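You operate a simulated robot arm through the tools that you are given. There is no shell and no other tool.

You are at the controls of a simulated robot arm. One attempt, no reset.

JOB
Make the pink collar bracket ready for the press.
Fine: on the tool chest top, brush paste from the open paste tin over the whole pad, stand the stub brush back and shut the lid. With the pad pasted, set the yellow sleeve bush from the BUSHES drawer square in the bore and shut the drawer. Fingers out of lid and drawer; drop nothing. Set down upright: stub brush. Where these are worked on the way, their far stop is far enough and under half their travel is too little: bushes drawer. A coat counts when it lies all over at full strength: go over it till it gets no stronger.

Only the result counts: the job must be done as asked and must still hold three seconds after the hand-in. Knocking over, shifting, dropping, spilling or breaking anything else fails it. Lids that push on must go on centred and level and be pressed home; caps that screw on are set level and turned clockwise until they are tight.

ROBOT AND FRAMES
A 7-joint arm with a two-finger parallel gripper, fixed in place. Base frame: the origin is at the foot of the arm, x ahead of it, y to its left, z up; the work surface is at about z = 0.9. Readings come in m, degrees, newtons and seconds.
Its first joint turns from -166.0 to 166.0 degrees. Payload 4.4 kg.
The TCP is the grasp point between the finger pads, 0.023 m short of the fingertips. In the tool frame z runs along the fingers and y along their closing line. The gripper opens to 0.094 m. The fingers are 0.038 m wide and 0.01 m thick; the gripper's body (0.054 by 0.096 m) begins 0.039 m behind the TCP.
Orientation is that of the tool frame in the base frame, as a unit quaternion [x, y, z, w]. With the fingers straight down and closing along the base's y, the tool's x points along the base's -x, its y along +y and its z along -z.

CONTROLS
- The arm moves only by the tool drive_tool. Its argument "commands" is a list of rows, each a list of 3 entries, a list of its own where there are three numbers: the shift along the base's x, y, z in m, then the turn, a rotation vector about the base's x, y, z in degrees, then the opening, from 0 (shut) to 1 (fully open). In form: [[[tx, ty, tz], [wx, wy, wz], fingers], ...]. A call has 1 to 20 rows; each row shifts and turns the commanded pose from where the row before left it. Each row takes 0.2 s and may step no farther than 0.05 m and 8.6 degrees from the row before; otherwise, or with a gripper value out of range, the whole call is refused. Where a pose cannot be reached the arm comes as near as it can. A force on the tool above 90 N (or 10 N above the force at the start of the call, whichever is more), or a blocked arm, ends the call early, and 0.2 s more pass. The fingers move at their own pace (about 0.072 m/s each) and stop on an object; they squeeze with about 39 N. The grip force told is the motor's: it shows also when the fingers shut on nothing. Time passes only in rows, and 0.2 s behind the last, so rows that do not move let the fingers close. The reply holds the time, the measured pose of the TCP, the force on the tool along the base axes, the opening and the grip force, in the units named above and with some noise, with the torque about the TCP (base axes, N m) and any sound that the robot's microphone picked up.
- Cameras (640 x 400 px; columns grow to the right, rows downward): "scene" is fixed at [0.4004, 0.5007, 1.718]; the picture's right is [-0.27, -0.96, 0.00], its down [-0.76, 0.21, -0.62] and it looks along [0.60, -0.17, -0.79] (base axes); focal length 214 px, centre (320, 200). "wrist" rides on the gripper at [0.086, 0.016, -0.075] in the tool frame; the picture's right is [-0.18, 0.98, 0.00], its down [-0.58, -0.11, -0.81] and it looks along [-0.79, -0.15, 0.59] (tool axes); focal length 243 px, centre (320, 200). There is no depth. A picture from a camera that has moved, and an enlarged one, comes with that camera's place and axes in the base frame and with its lens.
- get_image(camera): a new picture of that camera. It takes no simulated time.
- zoom(camera, box): a new picture of the part [left, top, right, bottom] of that camera's present view, enlarged. It takes no simulated time.
- sign_off(): hands the job in; it is judged then, once.

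Places have to be worked out from the pictures, the camera data and where the tool is seen. Open the gripper and draw the arm clear of the work before you hand the job in, unless the task says otherwise.

The tools are called as a command line: name --argument value ..., lists and objects as JSON in quotes. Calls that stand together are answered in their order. drive_tool: Moves the arm, as the interface text tells. Its arguments: {"type":"object","properties":{"commands":{"type":"array"}},"required":["commands"]} The other tools are called the same way: get_image (camera) takes a picture; zoom (camera, box) takes an enlarged picture of a part of a camera's view; sign_off () hands the job in.

At the start:

```text
clock: 0.0
tcp_pos: [0.7334, -0.0172, 1.3766]
orientation: [0.0, 1.0, 0.0, -0.001]
force: [-0.8, 0.0, 0.1]
wrist_torque: [0.0, 0.01, -0.01]
opening: 0.0939
gripper_force: 0.1
```

scene: 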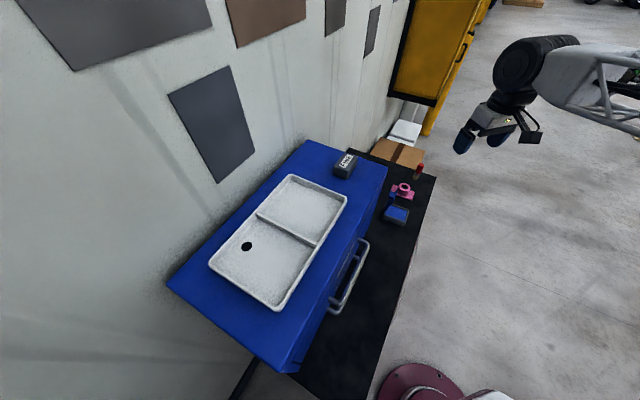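
wrist: 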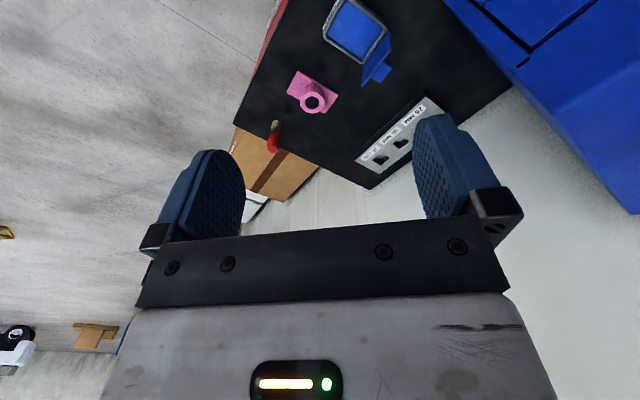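

The overview shows the tool chest with a sink-like tray, a black side area holding a pink bracket, blue tin and red brush. I zoom in to get details before moving anything.

zoom --camera "scene" --box '[320, 130, 450, 240]'

zoom --camera "wrist" --box '[230, 0, 550, 200]'

zoom --camera "scene" --box '[160, 120, 440, 400]'

```text
3.64 times, centred on (385, 185) of scene
camera zoom: at [0.4004, 0.5007, 1.718], right [-0.27, -0.96, 0.0], down [-0.76, 0.21, -0.62], along [0.6, -0.17, -0.79], focal length 780 px, centre (84, 254)
```

zoom: 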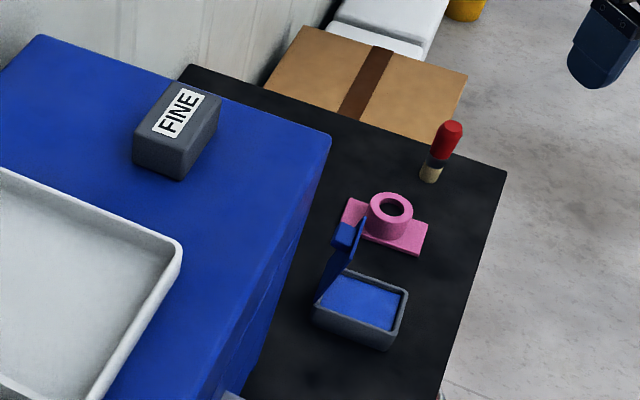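

```text
2.00 times, centred on (390, 100) of wrist
camera zoom: at [0.6473, -0.0009, 1.4504], right [0.18, 0.98, 0.0], down [0.58, -0.11, 0.81], along [0.79, -0.15, -0.59], focal length 485 px, centre (180, 400)
```

zoom: 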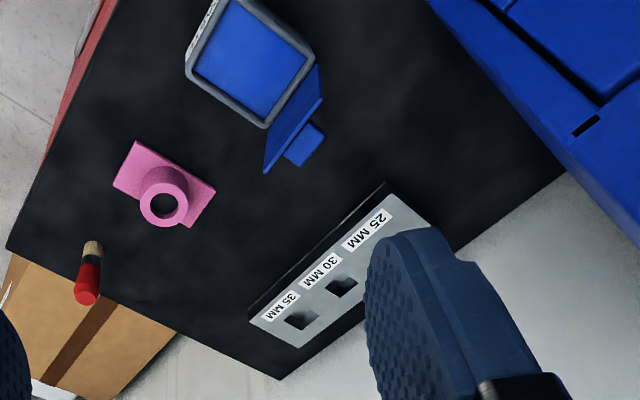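

```text
1.43 times, centred on (300, 260) of scene
camera zoom: at [0.4004, 0.5007, 1.718], right [-0.27, -0.96, 0.0], down [-0.76, 0.21, -0.62], along [0.6, -0.17, -0.79], focal length 306 px, centre (349, 114)
```

zoom: 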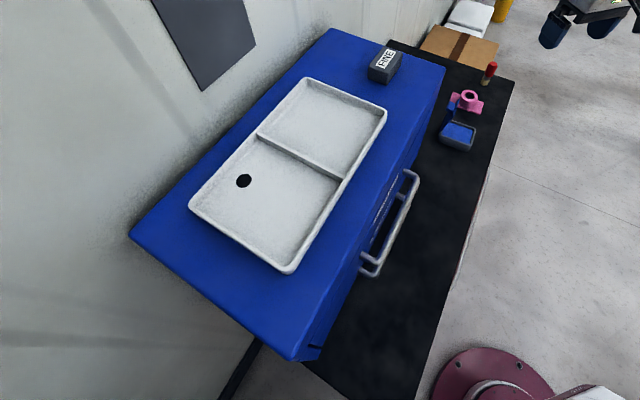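

The black top seems to be the tool chest top, with a blue drawer cabinet on it; the items run along a 45° diagonal. I zoom in on the handle/label and the pink bracket for details.

zoom --camera "scene" --box '[280, 210, 420, 340]'

zoom --camera "scene" --box '[375, 155, 435, 232]'

zoom --camera "wrist" --box '[250, 0, 410, 160]'

zoom --camera "wrist" --box '[440, 0, 640, 130]'

```text
3.08 times, centred on (350, 275) of scene
camera zoom: at [0.4004, 0.5007, 1.718], right [-0.27, -0.96, 0.0], down [-0.76, 0.21, -0.62], along [0.6, -0.17, -0.79], focal length 660 px, centre (228, -31)
```

zoom: 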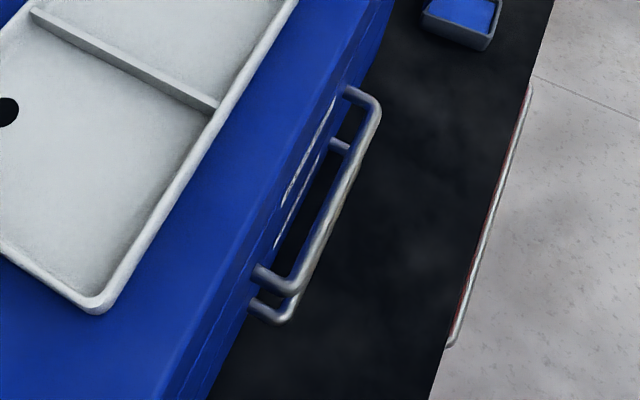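

```text
5.19 times, centred on (405, 194) of scene
camera zoom: at [0.4004, 0.5007, 1.718], right [-0.27, -0.96, 0.0], down [-0.76, 0.21, -0.62], along [0.6, -0.17, -0.79], focal length 1114 px, centre (-122, 234)
```

zoom: 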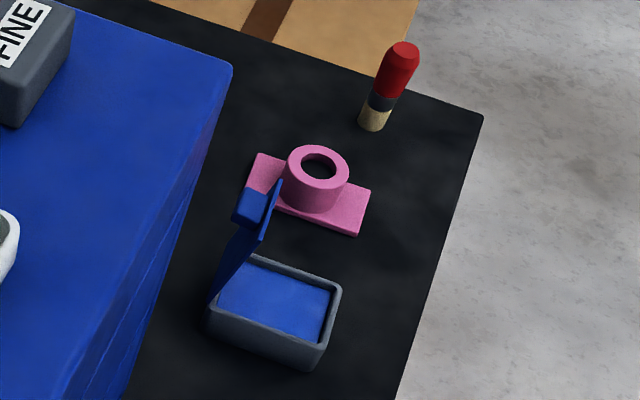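

```text
2.50 times, centred on (330, 80) of wrist
camera zoom: at [0.6473, -0.0009, 1.4504], right [0.18, 0.98, 0.0], down [0.58, -0.11, 0.81], along [0.79, -0.15, -0.59], focal length 606 px, centre (295, 500)
```

zoom: 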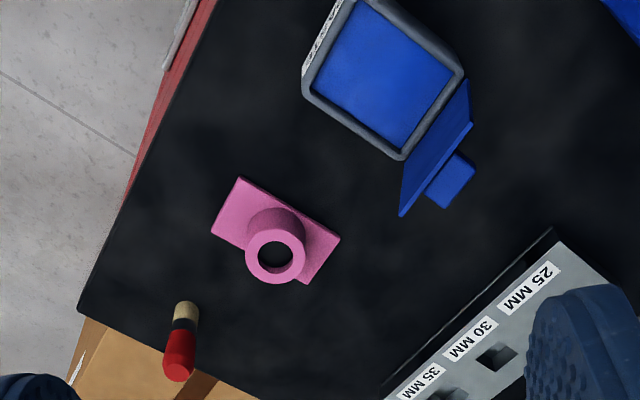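

```text
3.08 times, centred on (540, 65) of wrist
camera zoom: at [0.6473, -0.0009, 1.4504], right [0.18, 0.98, 0.0], down [0.58, -0.11, 0.81], along [0.79, -0.15, -0.59], focal length 746 px, centre (-357, 615)
```

zoom: 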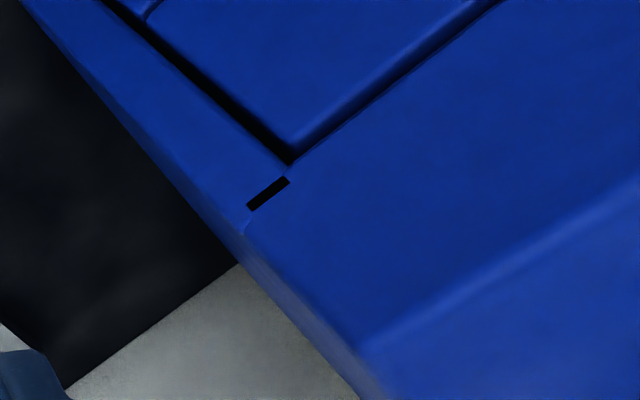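

The gripper is clear and high; I back the arm toward the base and yaw it about 51° so the wrist camera faces the blue chest front, to see the drawers, labels and heights.

drive_tool --commands '[[[-0.047, 0, 0], [0, 0, 8.5], 1], [[-0.047, 0, 0], [0, 0, 8.5], 1], [[-0.047, 0, 0], [0, 0, 8.5], 1], [[-0.047, 0, 0], [0, 0, 8.5], 1], [[-0.047, 0, 0], [0, 0, 8.5], 1], [[-0.047, 0, 0], [0, 0, 8.5], 1]]'

get_image --camera "wrist"

get_image --camera "scene"

```text
clock: 1.4
tcp_pos: [0.4512, -0.0188, 1.3724]
orientation: [-0.431, 0.902, 0.0, 0.0]
force: [0.4, 0.1, -0.2]
wrist_torque: [-0.01, 0.0, -0.01]
opening: 0.0941
gripper_force: 0.1
```

```text
taken
camera wrist: at [0.385, -0.0757, 1.4462], right [-0.65, 0.76, 0.0], down [0.45, 0.38, 0.81], along [0.61, 0.52, -0.59], focal length 243 px, centre (320, 200)
```

wrist: 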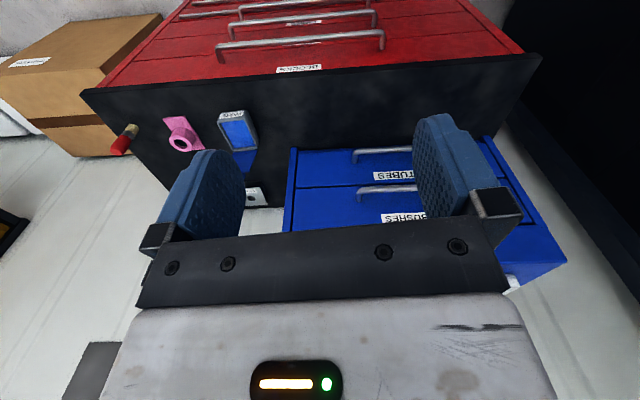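

```text
taken
```

scene: 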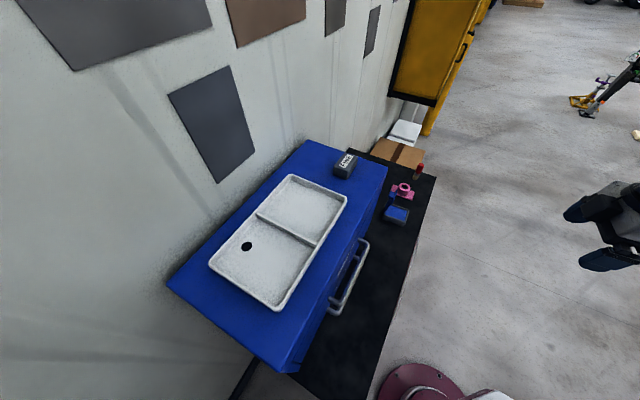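

The red tool chest carries a blue two-drawer unit: labels appear to be TUBES (lower) and BUSHES (upper). I zoom to confirm and to localise handles.

zoom --camera "wrist" --box '[280, 130, 440, 240]'

zoom --camera "wrist" --box '[90, 80, 290, 215]'

```text
3.64 times, centred on (360, 185) of wrist
camera zoom: at [0.385, -0.0757, 1.4462], right [-0.65, 0.76, 0.0], down [0.45, 0.38, 0.81], along [0.61, 0.52, -0.59], focal length 882 px, centre (174, 254)
```

zoom: 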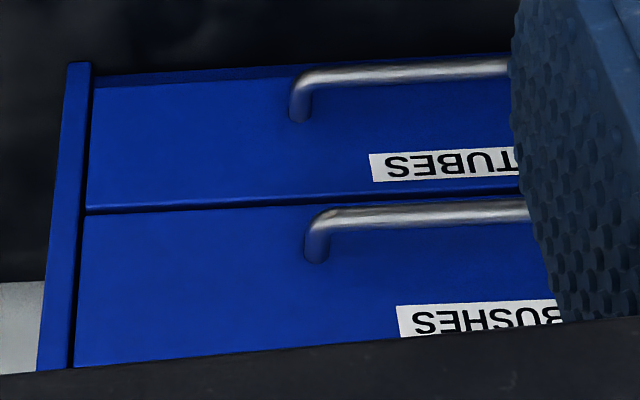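

```text
2.96 times, centred on (190, 148) of wrist
camera zoom: at [0.385, -0.0757, 1.4462], right [-0.65, 0.76, 0.0], down [0.45, 0.38, 0.81], along [0.61, 0.52, -0.59], focal length 719 px, centre (705, 356)
```

zoom: 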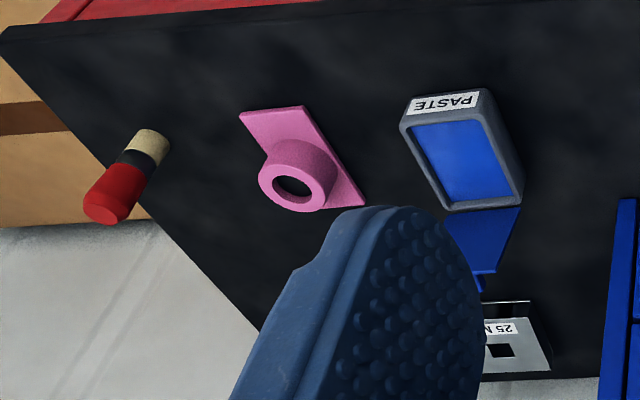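

BUSHES is confirmed as the upper blue drawer, with its handle bar around (0.59, 0.34, 1.10); the tin is marked PASTE. I now swing back and approach for a closer look at the bracket, tin and brush, staying above z ≈ 1.1.

drive_tool --commands '[[[0.048, -0.007, -0.045], [0, 0, -8.5], 1], [[0.048, -0.007, -0.045], [0, 0, -8.5], 1], [[0.048, -0.007, -0.045], [0, 0, -8.5], 1], [[0.048, -0.007, -0.045], [0, 0, -8.5], 1], [[0.048, -0.007, -0.045], [0, 0, -8.5], 1], [[0.048, -0.007, -0.045], [0, 0, -8.5], 1]]'

get_image --camera "wrist"

zoom --camera "wrist" --box '[240, 80, 440, 205]'

get_image --camera "scene"

```text
refused: row 1 steps farther than a row can; nothing moved
```

```text
taken
camera wrist: at [0.385, -0.0757, 1.4462], right [-0.65, 0.76, 0.0], down [0.45, 0.38, 0.81], along [0.61, 0.52, -0.59], focal length 243 px, centre (320, 200)
```

wrist: 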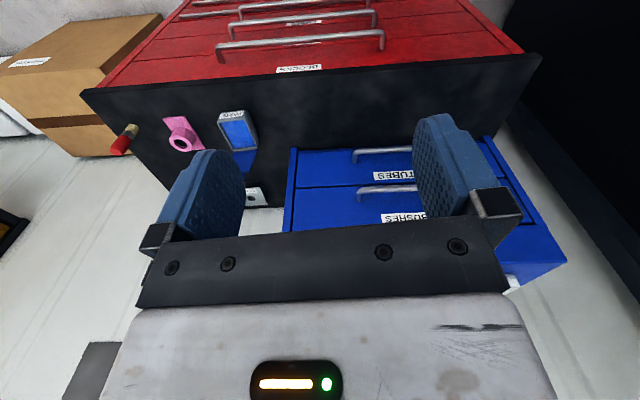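

```text
3.20 times, centred on (340, 142) of wrist
camera zoom: at [0.385, -0.0757, 1.4462], right [-0.65, 0.76, 0.0], down [0.45, 0.38, 0.81], along [0.61, 0.52, -0.59], focal length 776 px, centre (256, 384)
```

zoom: 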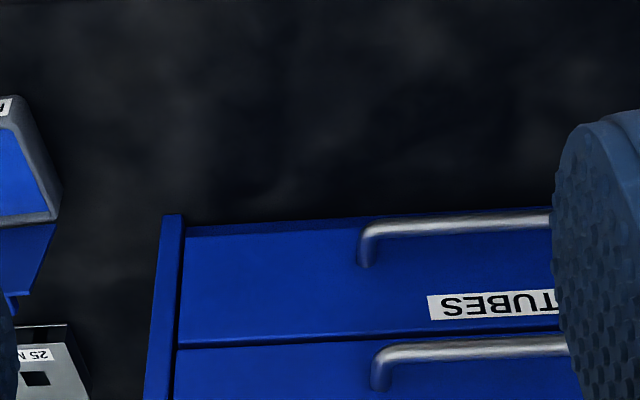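

```text
taken
```

scene: 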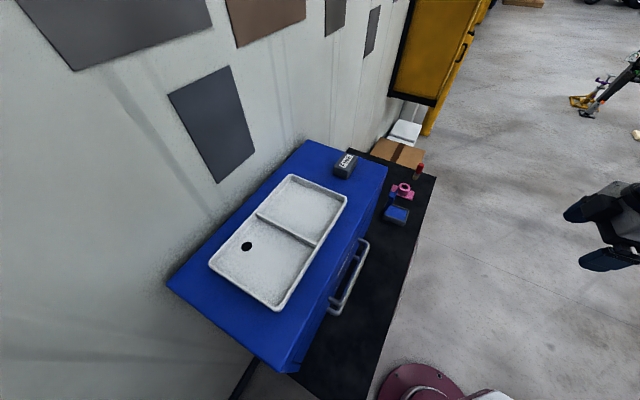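

The call was refused because the combined step exceeded 0.05 m. I split the same move into more, shorter rows.

drive_tool --commands '[[[0.036, -0.005, -0.03], [0, 0, -6.4], 1], [[0.036, -0.005, -0.03], [0, 0, -6.4], 1], [[0.036, -0.005, -0.03], [0, 0, -6.4], 1], [[0.036, -0.005, -0.034], [0, 0, -6.4], 1], [[0.036, -0.005, -0.034], [0, 0, -6.4], 1], [[0.036, -0.005, -0.034], [0, 0, -6.4], 1], [[0.036, -0.005, -0.034], [0, 0, -6.4], 1], [[0.036, -0.005, -0.034], [0, 0, -6.2], 1]]'

get_image --camera "wrist"

zoom --camera "wrist" --box '[240, 80, 440, 205]'

get_image --camera "scene"

```text
clock: 3.2
tcp_pos: [0.7381, -0.0618, 1.1168]
orientation: [0.001, 1.0, 0.001, 0.001]
force: [0.4, 0.8, 0.6]
wrist_torque: [0.02, 0.01, 0.0]
opening: 0.094
gripper_force: 0.0
```

```text
taken
camera wrist: at [0.6519, -0.0435, 1.1901], right [0.19, 0.98, 0.0], down [0.58, -0.11, 0.81], along [0.79, -0.15, -0.59], focal length 243 px, centre (320, 200)
```

wrist: 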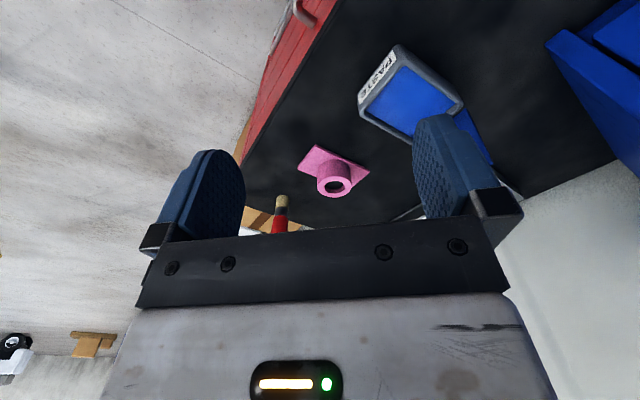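

```text
3.20 times, centred on (340, 142) of wrist
camera zoom: at [0.6519, -0.0435, 1.1901], right [0.19, 0.98, 0.0], down [0.58, -0.11, 0.81], along [0.79, -0.15, -0.59], focal length 776 px, centre (256, 384)
```

zoom: 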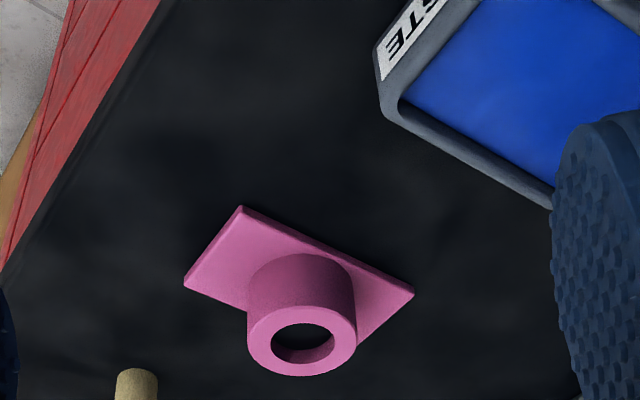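

```text
taken
```

scene: 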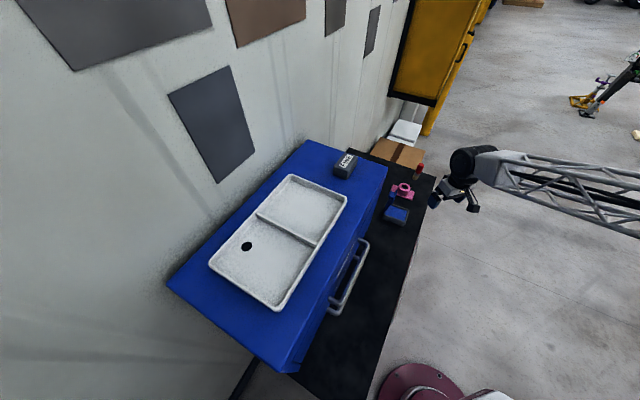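

The bracket is a pink plate with a collar on it. I zoom in from the scene camera to see what the pad might be, and get a tight look at tin and brush.

zoom --camera "scene" --box '[385, 176, 421, 200]'

zoom --camera "scene" --box '[378, 186, 418, 230]'

zoom --camera "scene" --box '[405, 155, 435, 188]'

zoom --camera "wrist" --box '[290, 135, 380, 205]'

```text
16.00 times, centred on (403, 188) of scene
camera zoom: at [0.4004, 0.5007, 1.718], right [-0.27, -0.96, 0.0], down [-0.76, 0.21, -0.62], along [0.6, -0.17, -0.79], focal length 3432 px, centre (-1008, 392)
```

zoom: 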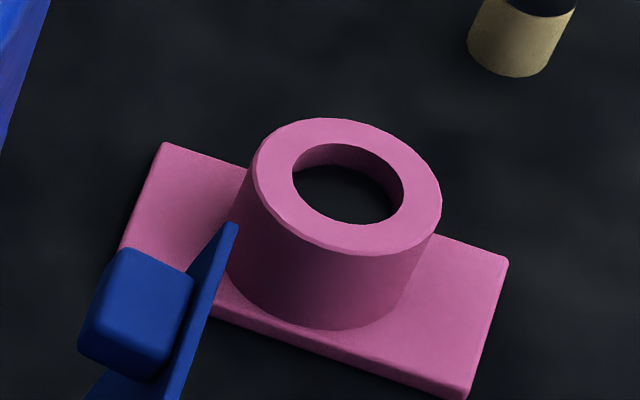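

```text
9.09 times, centred on (398, 208) of scene
camera zoom: at [0.4004, 0.5007, 1.718], right [-0.27, -0.96, 0.0], down [-0.76, 0.21, -0.62], along [0.6, -0.17, -0.79], focal length 1950 px, centre (-389, 127)
```

zoom: 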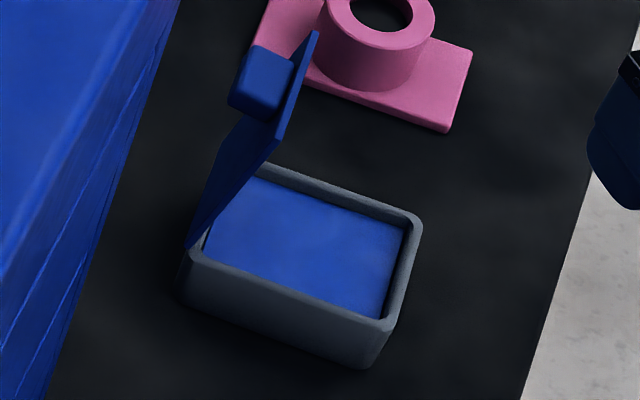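

```text
12.12 times, centred on (420, 172) of scene
camera zoom: at [0.4004, 0.5007, 1.718], right [-0.27, -0.96, 0.0], down [-0.76, 0.21, -0.62], along [0.6, -0.17, -0.79], focal length 2600 px, centre (-892, 546)
```

zoom: 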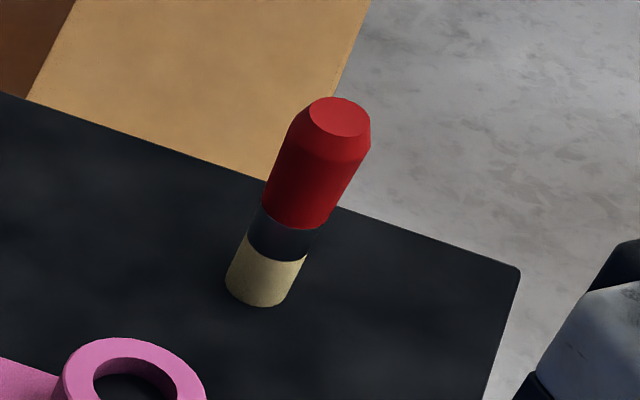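

```text
5.71 times, centred on (335, 170) of wrist
camera zoom: at [0.6519, -0.0435, 1.1901], right [0.19, 0.98, 0.0], down [0.58, -0.11, 0.81], along [0.79, -0.15, -0.59], focal length 1386 px, centre (234, 371)
```

zoom: 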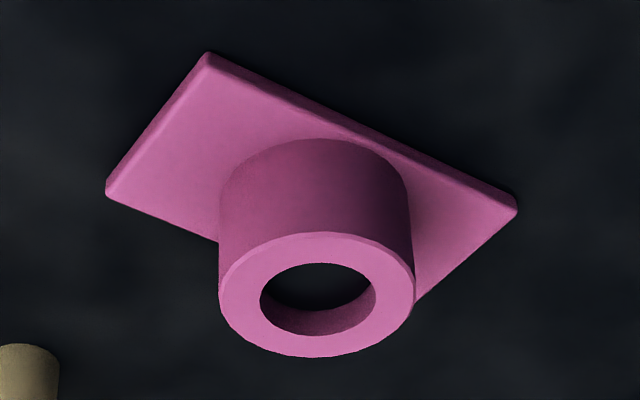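

The collar top sits at about (0.953, −0.076, 0.945), bore ≈ 32 mm, plate ≈ 107 × 59 mm; the brush is near (1.022, −0.19), 0.10 m tall, right at the edge of reach. I move above the brush at a safe height to test the reach.

drive_tool --commands '[[[0.036, -0.016, 0.005], [0, 0, -1.5], 1], [[0.036, -0.016, 0], [0, 0, -1.5], 1], [[0.036, -0.016, 0], [0, 0, -1.5], 1], [[0.036, -0.016, 0], [0, 0, -1.5], 1], [[0.036, -0.016, 0], [0, 0, -1.5], 1], [[0.036, -0.016, 0], [0, 0, -1.5], 1], [[0.036, -0.016, 0], [0, 0, -1.5], 1], [[0.03, -0.016, 0], [0, 0, 0], 1]]'

get_image --camera "scene"

get_image --camera "wrist"

```text
clock: 5.0
tcp_pos: [1.0219, -0.1855, 1.1245]
orientation: [0.092, 0.996, 0.0, 0.001]
force: [0.7, -0.4, 0.9]
wrist_torque: [0.0, 0.01, 0.03]
opening: 0.094
gripper_force: 0.0
```

```text
taken
```

scene: 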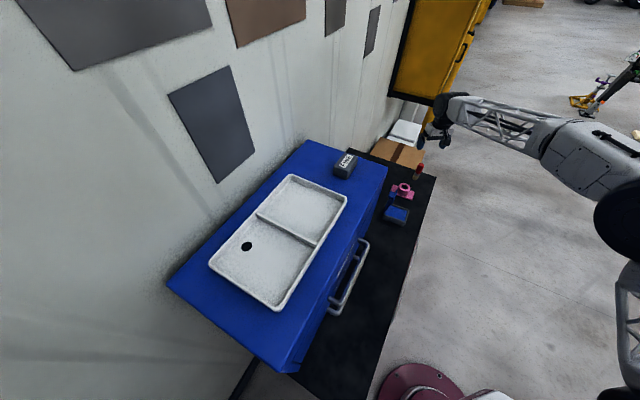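

```text
taken
camera wrist: at [0.94, -0.153, 1.1985], right [0.36, 0.93, 0.0], down [0.55, -0.21, 0.81], along [0.75, -0.29, -0.59], focal length 243 px, centre (320, 200)
```

wrist: 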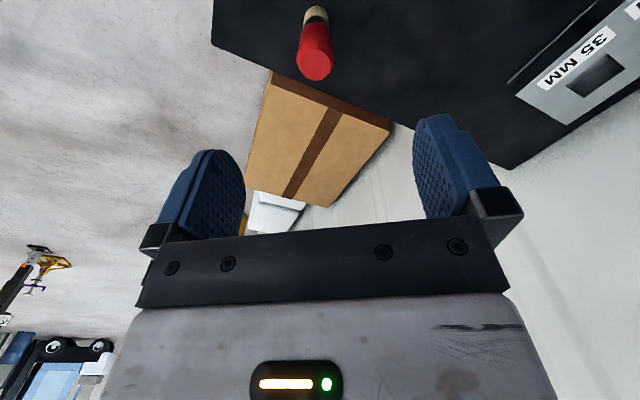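

The arm reaches vertically over the brush. I zoom in on the brush to refine its centre before descending.

zoom --camera "wrist" --box '[270, 0, 370, 100]'

```text
4.00 times, centred on (320, 50) of wrist
camera zoom: at [0.94, -0.153, 1.1985], right [0.36, 0.93, 0.0], down [0.55, -0.21, 0.81], along [0.75, -0.29, -0.59], focal length 970 px, centre (320, 800)
```

zoom: 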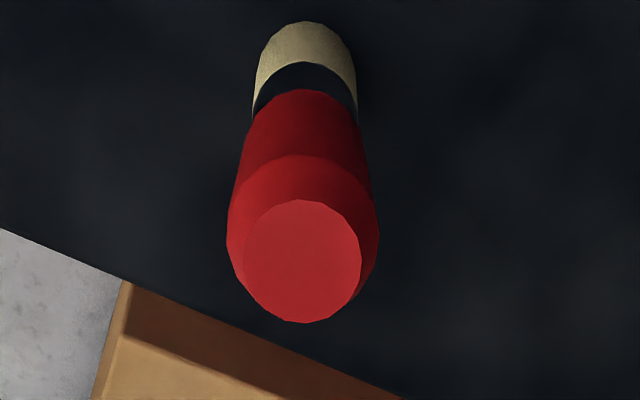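

Brush axis is at about (1.0235, −0.1885). I descend vertically with open fingers around the red handle to z ≈ 0.972 and check the reached pose.

drive_tool --commands '[[[0.0015, -0.003, -0.03], [0, 0, 0], 1], [[0, 0, -0.03], [0, 0, 0], 1], [[0, 0, -0.03], [0, 0, 0], 1], [[0, 0, -0.03], [0, 0, 0], 1], [[0, 0, -0.03], [0, 0, 0], 1], [[0, 0, 0], [0, 0, 0], 1]]'

get_image --camera "wrist"

zoom --camera "scene" --box '[375, 120, 475, 220]'

```text
clock: 6.4
tcp_pos: [1.0243, -0.1881, 0.9729]
orientation: [0.091, 0.996, 0.001, 0.0]
force: [0.4, 0.4, 0.4]
wrist_torque: [0.0, -0.01, 0.03]
opening: 0.0942
gripper_force: 0.0
```

```text
taken
camera wrist: at [0.9418, -0.155, 1.0456], right [0.36, 0.93, 0.0], down [0.55, -0.21, 0.81], along [0.75, -0.29, -0.59], focal length 243 px, centre (320, 200)
```

wrist: 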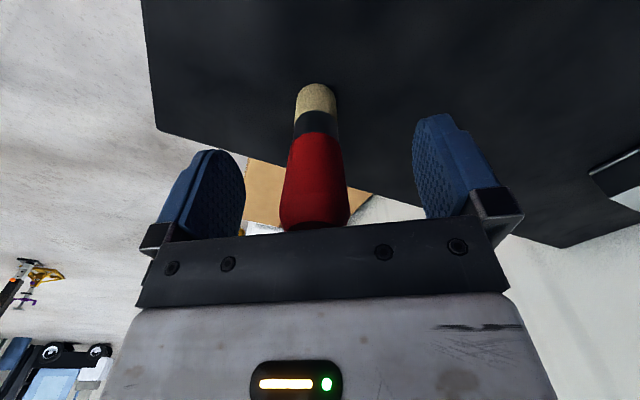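

```text
4.00 times, centred on (425, 170) of scene
camera zoom: at [0.4004, 0.5007, 1.718], right [-0.27, -0.96, 0.0], down [-0.76, 0.21, -0.62], along [0.6, -0.17, -0.79], focal length 858 px, centre (-100, 320)
```

zoom: 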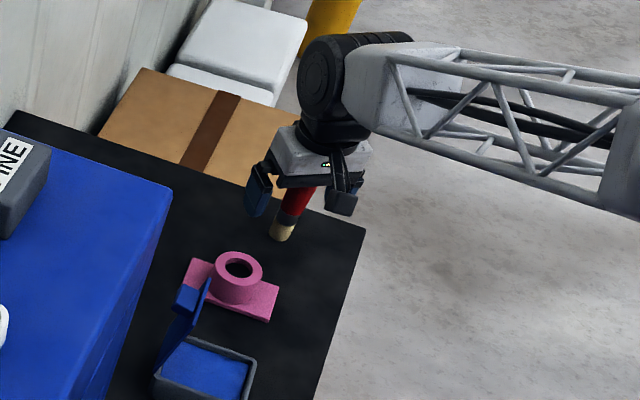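

The handle sits between the fingers, roughly centred. I close the gripper on it and hold for a few rows.

drive_tool --commands '[[[0, -0.001, 0], [0, 0, 0], 0.5], [[0, 0, 0], [0, 0, 0], 0.1], [[0, 0, 0], [0, 0, 0], 0.1], [[0, 0, 0], [0, 0, 0], 0.1], [[0, 0, 0], [0, 0, 0], 0.1]]'

get_image --camera "wrist"

```text
clock: 7.6
tcp_pos: [1.0232, -0.1883, 0.971]
orientation: [0.091, 0.996, 0.0, -0.001]
force: [0.6, -0.4, -0.1]
wrist_torque: [-0.06, 0.0, -0.03]
opening: 0.0304
gripper_force: 38.8
```

```text
taken
camera wrist: at [0.941, -0.1564, 1.0451], right [0.36, 0.93, 0.0], down [0.55, -0.21, 0.81], along [0.75, -0.29, -0.59], focal length 243 px, centre (320, 200)
```

wrist: 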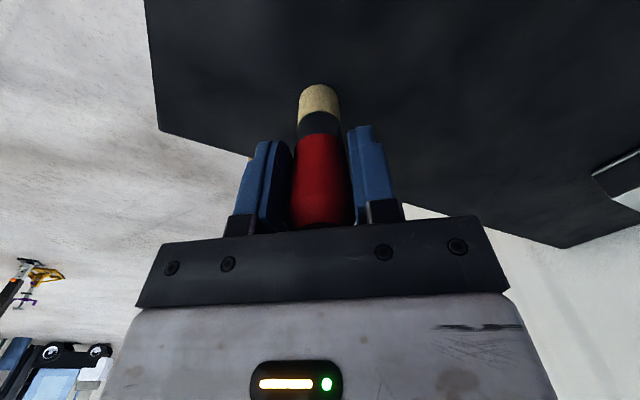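

Brush is gripped (30 mm, 39 N). I lift it straight up, then carry it over to the front half of the paste tin at travel height, yawing so the fingers line up with the tin's sides.

drive_tool --commands '[[[0, 0, 0.04], [0, 0, 0], 0.1], [[0, 0, 0.04], [0, 0, 0], 0.1], [[0, 0, 0.04], [0, 0, 0], 0.1], [[-0.0286, 0.0287, 0], [0, 0, 8.0], 0.1], [[-0.0286, 0.0287, 0], [0, 0, 8.0], 0.1], [[-0.0286, 0.0287, 0], [0, 0, 8.0], 0.1], [[-0.0286, 0.0287, 0], [0, 0, 8.0], 0.1], [[-0.0286, 0.0287, 0], [0, 0, 8.0], 0.1], [[-0.0286, 0.0287, 0], [0, 0, 8.0], 0.1], [[-0.0286, 0.0287, 0], [0, 0, 8.5], 0.1]]'

get_image --camera "wrist"

zoom --camera "scene" --box '[370, 150, 450, 240]'

```text
clock: 9.8
tcp_pos: [0.8208, 0.0085, 1.0917]
orientation: [-0.392, 0.92, -0.001, 0.0]
force: [-0.1, 0.8, -0.6]
wrist_torque: [-0.05, 0.0, -0.04]
opening: 0.0302
gripper_force: 38.7
```

```text
taken
camera wrist: at [0.7493, -0.0419, 1.1649], right [-0.58, 0.81, 0.0], down [0.48, 0.34, 0.81], along [0.66, 0.47, -0.59], focal length 243 px, centre (320, 200)
```

wrist: 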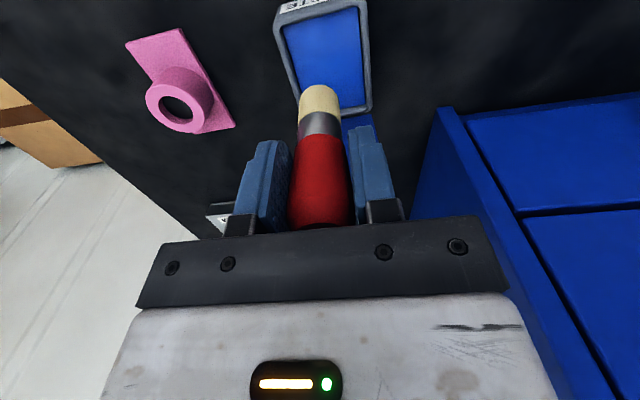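

```text
4.44 times, centred on (410, 195) of scene
camera zoom: at [0.4004, 0.5007, 1.718], right [-0.27, -0.96, 0.0], down [-0.76, 0.21, -0.62], along [0.6, -0.17, -0.79], focal length 953 px, centre (-80, 222)
```

zoom: 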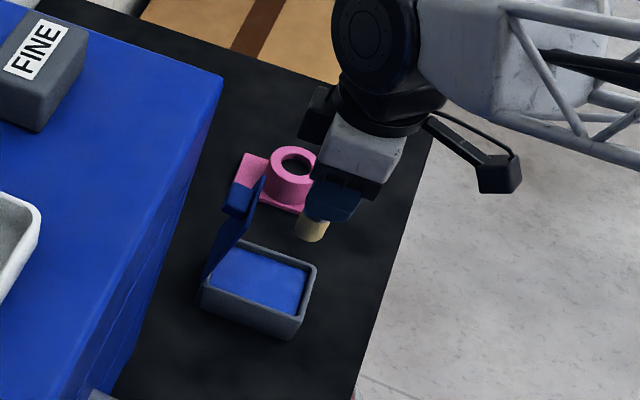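

Now the wrist camera sees the tin and bracket well past the brush. I zoom in to pin down tin and bracket positions.

zoom --camera "wrist" --box '[250, 0, 410, 160]'

zoom --camera "wrist" --box '[110, 10, 250, 150]'

```text
2.50 times, centred on (330, 80) of wrist
camera zoom: at [0.7493, -0.0419, 1.1649], right [-0.58, 0.81, 0.0], down [0.48, 0.34, 0.81], along [0.66, 0.47, -0.59], focal length 606 px, centre (295, 500)
```

zoom: 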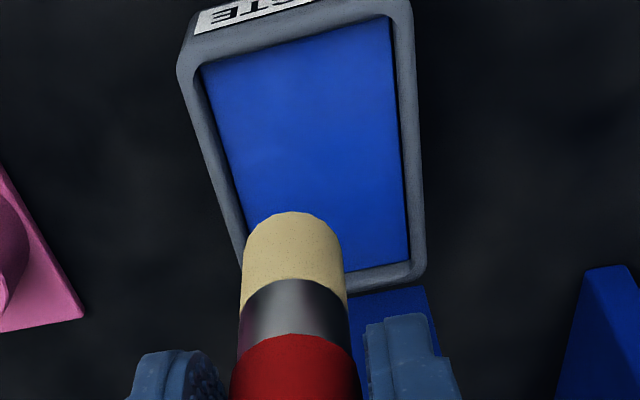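

```text
2.86 times, centred on (180, 80) of wrist
camera zoom: at [0.7493, -0.0419, 1.1649], right [-0.58, 0.81, 0.0], down [0.48, 0.34, 0.81], along [0.66, 0.47, -0.59], focal length 693 px, centre (720, 543)
```

zoom: 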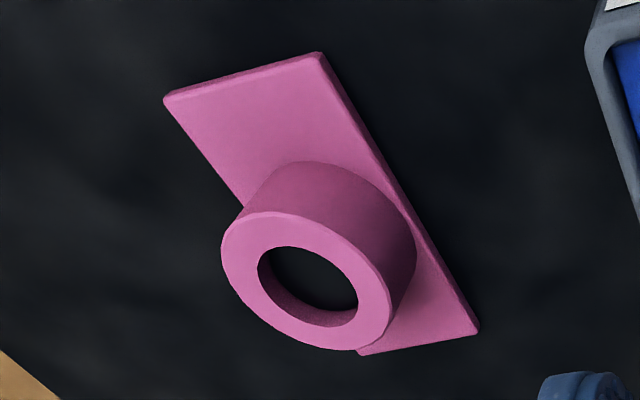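

Paste centre works out to about (0.836, 0.029), level near 0.93. I lower the brush into the front half, first to just above the paste, and look.

drive_tool --commands '[[[0, 0.0025, -0.025], [0, 0, 0], 0.1], [[0, 0, -0.025], [0, 0, 0], 0.1], [[0, 0, -0.025], [0, 0, 0], 0.1], [[0, 0, 0], [0, 0, 0], 0.1]]'

get_image --camera "wrist"

zoom --camera "scene" --box '[370, 180, 420, 230]'

```text
clock: 10.8
tcp_pos: [0.8248, 0.0107, 1.0169]
orientation: [-0.391, 0.92, 0.0, 0.0]
force: [0.7, -0.5, -0.6]
wrist_torque: [-0.01, -0.02, 0.0]
opening: 0.0301
gripper_force: 39.0
```

```text
taken
camera wrist: at [0.7531, -0.0387, 1.0919], right [-0.58, 0.82, 0.0], down [0.48, 0.34, 0.81], along [0.66, 0.47, -0.59], focal length 243 px, centre (320, 200)
```

wrist: 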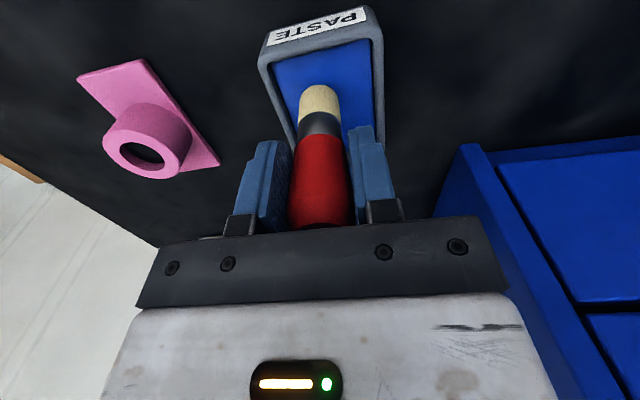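

```text
8.00 times, centred on (395, 205) of scene
camera zoom: at [0.4004, 0.5007, 1.718], right [-0.27, -0.96, 0.0], down [-0.76, 0.21, -0.62], along [0.6, -0.17, -0.79], focal length 1716 px, centre (-280, 160)
```

zoom: 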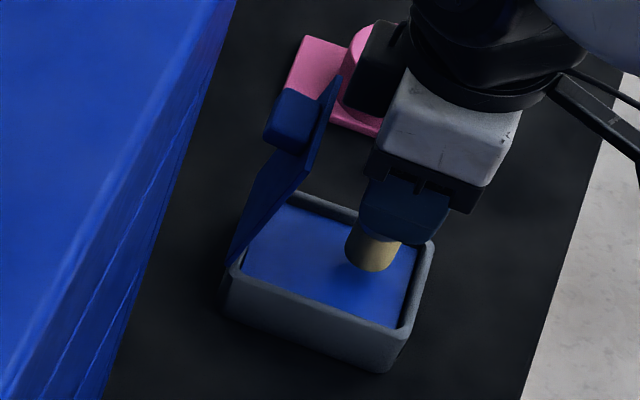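

The brush tip is just above the paste. I lower it in small steps watching the force.

drive_tool --commands '[[[0, 0.002, -0.005], [0, 0, 0], 0.1], [[0, 0, -0.004], [0, 0, 0], 0.1], [[0, 0, -0.003], [0, 0, 0], 0.1], [[0, 0, 0], [0, 0, 0], 0.1]]'

zoom --camera "scene" --box '[370, 180, 420, 230]'

```text
clock: 11.8
tcp_pos: [0.8236, 0.0157, 1.0059]
orientation: [-0.39, 0.921, 0.0, 0.0]
force: [-0.1, 0.3, 0.0]
wrist_torque: [0.03, -0.01, -0.04]
opening: 0.0304
gripper_force: 38.7
```

```text
8.00 times, centred on (395, 205) of scene
camera zoom: at [0.4004, 0.5007, 1.718], right [-0.27, -0.96, 0.0], down [-0.76, 0.21, -0.62], along [0.6, -0.17, -0.79], focal length 1716 px, centre (-280, 160)
```

zoom: 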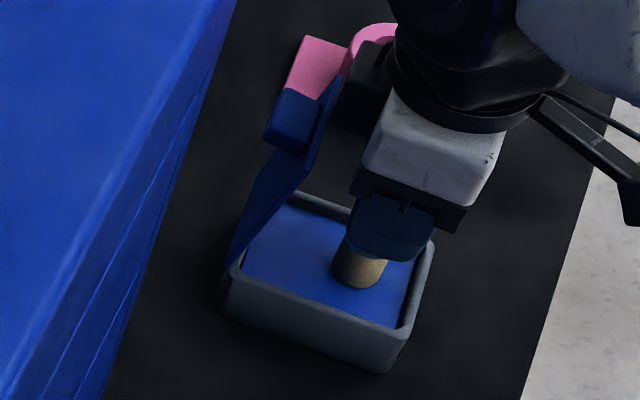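

No contact force yet; continue lowering in 3 mm steps.

drive_tool --commands '[[[0, 0, -0.003], [0, 0, 0], 0.1], [[0, 0, -0.003], [0, 0, 0], 0.1], [[0, 0, 0], [0, 0, 0], 0.1]]'

zoom --camera "scene" --box '[370, 180, 420, 230]'

zoom --camera "wrist" --box '[250, 0, 410, 160]'

```text
clock: 12.6
tcp_pos: [0.8244, 0.0159, 0.9996]
orientation: [-0.39, 0.921, -0.001, 0.001]
force: [3.1, -0.3, 23.4]
wrist_torque: [0.13, -0.18, -0.01]
opening: 0.0302
gripper_force: 39.1
```

```text
8.00 times, centred on (395, 205) of scene
camera zoom: at [0.4004, 0.5007, 1.718], right [-0.27, -0.96, 0.0], down [-0.76, 0.21, -0.62], along [0.6, -0.17, -0.79], focal length 1716 px, centre (-280, 160)
```

zoom: 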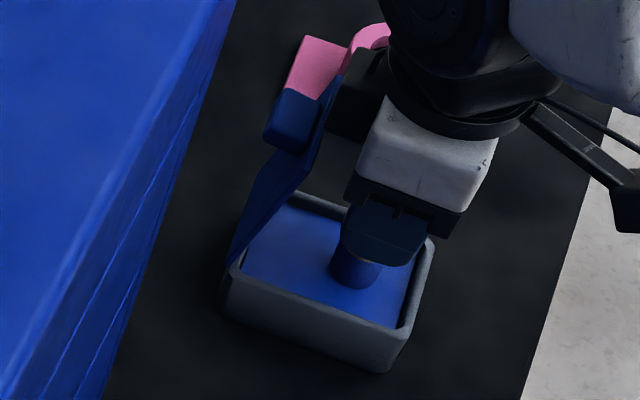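

```text
2.50 times, centred on (330, 80) of wrist
camera zoom: at [0.7528, -0.0335, 1.0738], right [-0.58, 0.82, 0.0], down [0.48, 0.34, 0.81], along [0.66, 0.47, -0.59], focal length 606 px, centre (295, 500)
```

zoom: 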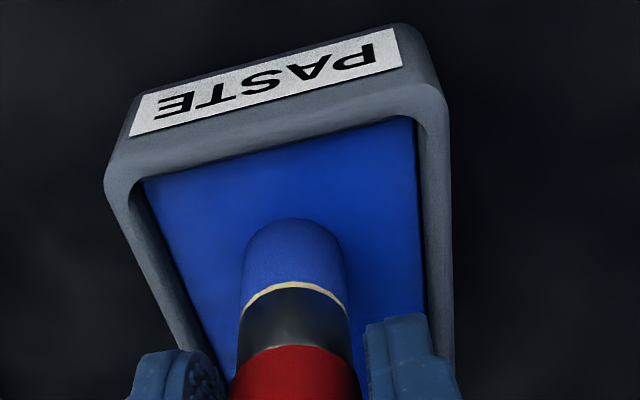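

Contact at about z_TCP 1.000 (23 N) and the bristles turned blue, so the brush is loaded. I lift out and move over the front half of the bracket plate, stopping just above it.

drive_tool --commands '[[[0, 0, 0.0307], [0, 0, 0], 0.1], [[0, 0, 0.0307], [0, 0, 0], 0.1], [[0.02395, -0.0315, 0], [0, 0, 0], 0.1], [[0.02395, -0.0315, 0], [0, 0, 0], 0.1], [[0.02395, -0.0315, 0], [0, 0, 0], 0.1], [[0.02395, -0.0315, 0], [0, 0, 0], 0.1], [[0, 0, -0.035], [0, 0, 0], 0.1], [[0, 0, -0.033], [0, 0, 0], 0.1], [[0, 0, 0], [0, 0, 0], 0.1]]'

get_image --camera "wrist"

zoom --camera "scene" --box '[380, 160, 430, 210]'

zoom --camera "wrist" --box '[250, 60, 390, 200]'

```text
clock: 14.6
tcp_pos: [0.918, -0.1086, 0.9913]
orientation: [-0.391, 0.921, 0.0, 0.0]
force: [-0.9, -0.7, -1.2]
wrist_torque: [0.04, 0.02, -0.03]
opening: 0.0303
gripper_force: 39.3
```

```text
taken
camera wrist: at [0.8458, -0.1588, 1.0651], right [-0.58, 0.82, 0.0], down [0.48, 0.34, 0.81], along [0.66, 0.47, -0.59], focal length 243 px, centre (320, 200)
```

wrist: 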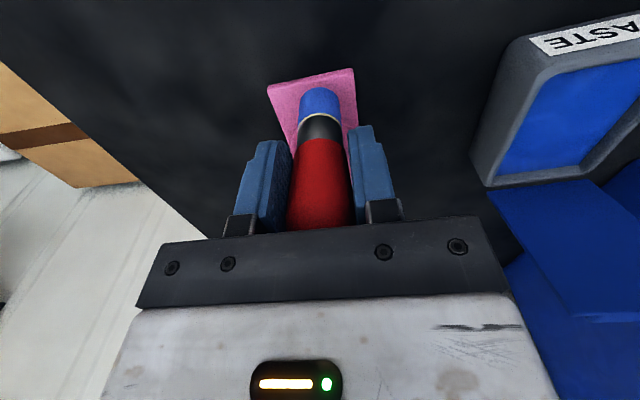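

```text
8.00 times, centred on (405, 185) of scene
camera zoom: at [0.4004, 0.5007, 1.718], right [-0.27, -0.96, 0.0], down [-0.76, 0.21, -0.62], along [0.6, -0.17, -0.79], focal length 1716 px, centre (-360, 320)
```

zoom: 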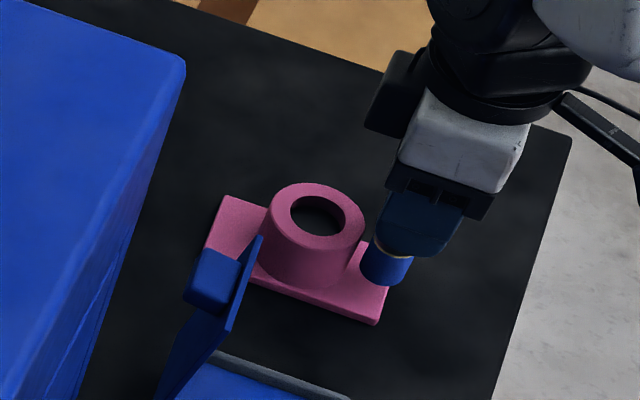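

```text
2.86 times, centred on (320, 130) of wrist
camera zoom: at [0.8458, -0.1588, 1.0651], right [-0.58, 0.82, 0.0], down [0.48, 0.34, 0.81], along [0.66, 0.47, -0.59], focal length 693 px, centre (320, 400)
```

zoom: 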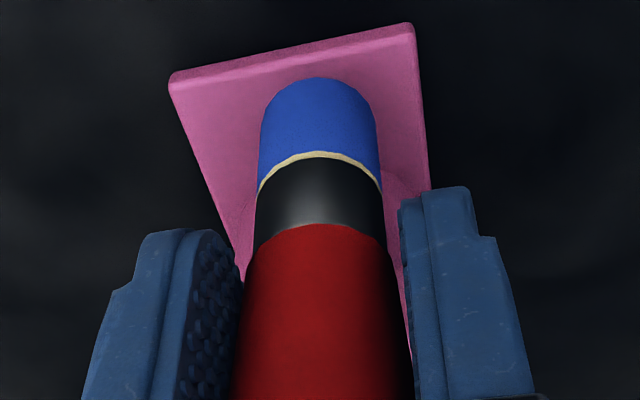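

The loaded brush hovers over the front half of the plate with a few mm to spare. I lower in small steps to find contact.

drive_tool --commands '[[[0, 0, -0.003], [0, 0, 0], 0.1], [[0, 0, -0.002], [0, 0, 0], 0.1], [[0, 0, 0], [0, 0, 0], 0.1]]'

drive_tool --commands '[[[0, 0, -0.002], [0, 0, 0], 0.1], [[0, 0, 0], [0, 0, 0], 0.1]]'

```text
clock: 15.4
tcp_pos: [0.9166, -0.1091, 0.9865]
orientation: [-0.39, 0.921, 0.0, 0.0]
force: [0.6, 0.1, -0.4]
wrist_torque: [0.03, -0.01, 0.01]
opening: 0.0304
gripper_force: 38.8
```

```text
clock: 16.0
tcp_pos: [0.9182, -0.11, 0.9839]
orientation: [-0.391, 0.92, 0.0, 0.0]
force: [-0.7, 0.9, -1.4]
wrist_torque: [0.0, 0.02, -0.06]
opening: 0.0299
gripper_force: 39.3
```

Still no contact at z 0.985; continue in 1–2 mm steps.

drive_tool --commands '[[[0, 0, -0.0015], [0, 0, 0], 0.1], [[0, 0, 0], [0, 0, 0], 0.1]]'

zoom --camera "wrist" --box '[250, 60, 390, 200]'

zoom --camera "scene" --box '[390, 170, 420, 200]'

```text
clock: 16.6
tcp_pos: [0.9186, -0.1097, 0.9825]
orientation: [-0.391, 0.92, 0.0, 0.0]
force: [0.4, -0.3, -0.8]
wrist_torque: [0.01, 0.03, 0.0]
opening: 0.0303
gripper_force: 39.0
```

```text
2.86 times, centred on (320, 130) of wrist
camera zoom: at [0.847, -0.1601, 1.0568], right [-0.58, 0.82, 0.0], down [0.48, 0.34, 0.81], along [0.66, 0.47, -0.59], focal length 693 px, centre (320, 400)
```

zoom: 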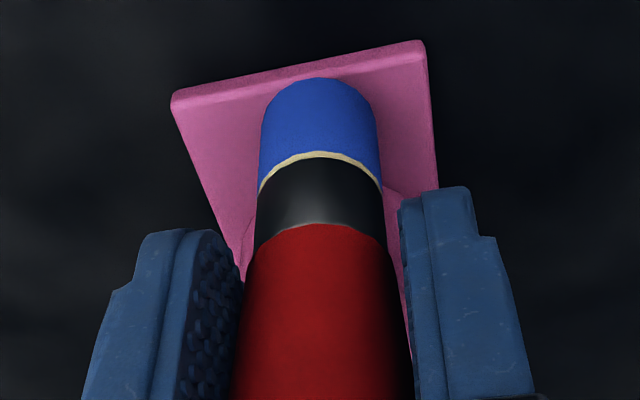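

```text
13.33 times, centred on (405, 185) of scene
camera zoom: at [0.4004, 0.5007, 1.718], right [-0.27, -0.96, 0.0], down [-0.76, 0.21, -0.62], along [0.6, -0.17, -0.79], focal length 2860 px, centre (-813, 400)
```

zoom: 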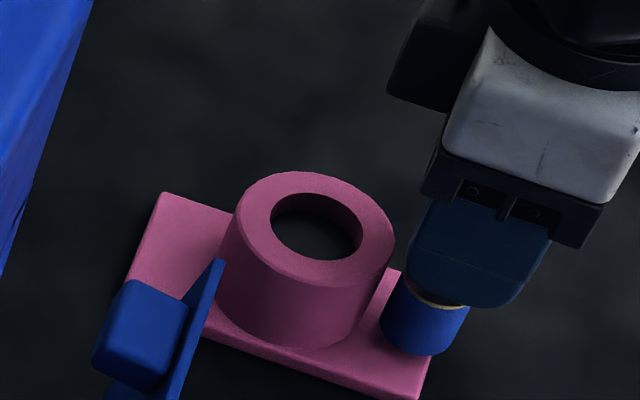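

Comparing both views, the brush tip is still ~5 mm above the plate (plate thinner than assumed, top ≈ 0.907) and the bracket centre is about (0.953, −0.0765). I nudge 3 mm inward and keep lowering gently.

drive_tool --commands '[[[0.002, 0.0022, -0.002], [0, 0, 0], 0.1], [[0, 0, -0.002], [0, 0, 0], 0.1], [[0, 0, 0], [0, 0, 0], 0.1]]'

drive_tool --commands '[[[0, 0, -0.001], [0, 0, 0], 0.1], [[0, 0, 0], [0, 0, 0], 0.1]]'

zoom --camera "scene" --box '[390, 170, 420, 200]'

```text
clock: 17.4
tcp_pos: [0.9206, -0.1076, 0.9792]
orientation: [-0.391, 0.92, 0.0, -0.001]
force: [0.2, -0.5, -0.2]
wrist_torque: [0.0, 0.0, 0.01]
opening: 0.0304
gripper_force: 39.1
```

```text
clock: 18.0
tcp_pos: [0.9218, -0.1081, 0.9784]
orientation: [-0.39, 0.921, 0.001, 0.0]
force: [-0.1, -0.3, -0.8]
wrist_torque: [0.03, 0.0, 0.0]
opening: 0.0301
gripper_force: 39.0
```

```text
13.33 times, centred on (405, 185) of scene
camera zoom: at [0.4004, 0.5007, 1.718], right [-0.27, -0.96, 0.0], down [-0.76, 0.21, -0.62], along [0.6, -0.17, -0.79], focal length 2860 px, centre (-813, 400)
```

zoom: 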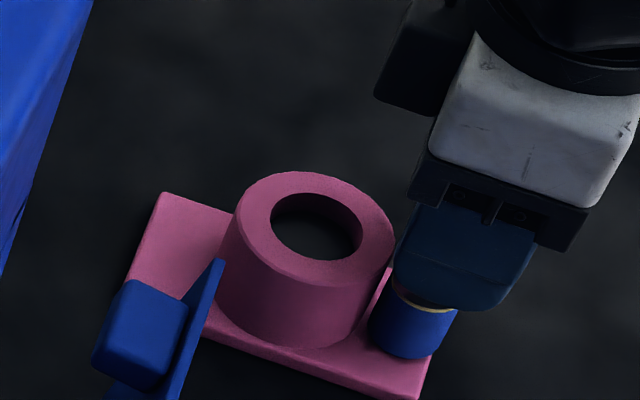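

Now commanded z is 0.9785 and still free. Another two 1 mm steps, checking force each time.

drive_tool --commands '[[[0, 0, -0.001], [0, 0, 0], 0.1], [[0, 0, 0], [0, 0, 0], 0.1]]'

drive_tool --commands '[[[0, 0, -0.001], [0, 0, 0], 0.1], [[0, 0, 0], [0, 0, 0], 0.1]]'

zoom --camera "scene" --box '[390, 170, 420, 200]'

zoom --camera "wrist" --box '[250, 60, 390, 200]'

```text
clock: 18.6
tcp_pos: [0.9202, -0.109, 0.976]
orientation: [-0.391, 0.921, 0.0, -0.001]
force: [0.1, 0.4, -0.7]
wrist_torque: [-0.01, 0.0, -0.01]
opening: 0.0302
gripper_force: 38.9
```

```text
clock: 19.2
tcp_pos: [0.9215, -0.1069, 0.9748]
orientation: [-0.39, 0.921, 0.0, 0.0]
force: [-0.2, 0.7, -0.2]
wrist_torque: [0.01, -0.01, 0.01]
opening: 0.0301
gripper_force: 39.2
```

```text
13.33 times, centred on (405, 185) of scene
camera zoom: at [0.4004, 0.5007, 1.718], right [-0.27, -0.96, 0.0], down [-0.76, 0.21, -0.62], along [0.6, -0.17, -0.79], focal length 2860 px, centre (-813, 400)
```

zoom: 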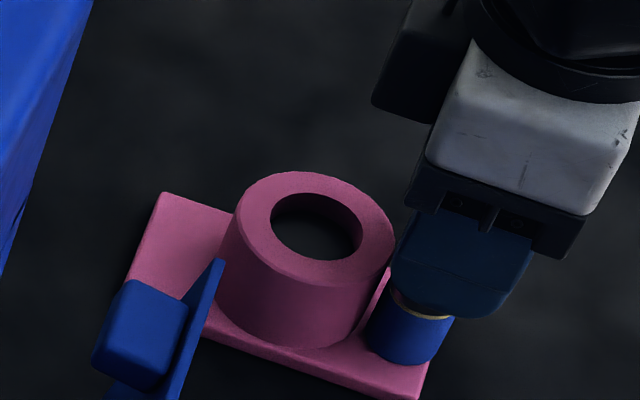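

```text
2.86 times, centred on (320, 130) of wrist
camera zoom: at [0.8488, -0.1577, 1.05], right [-0.58, 0.82, 0.0], down [0.48, 0.34, 0.81], along [0.66, 0.47, -0.59], focal length 693 px, centre (320, 400)
```

zoom: 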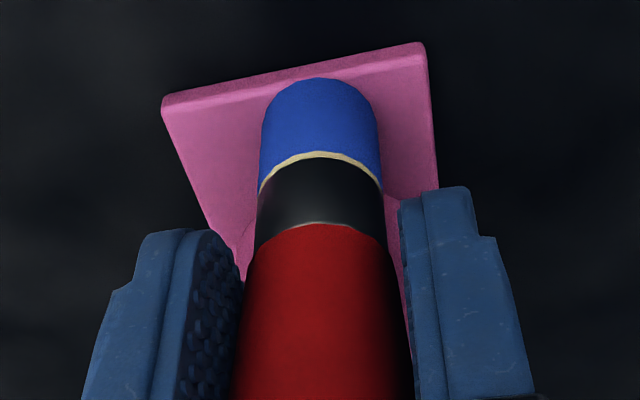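

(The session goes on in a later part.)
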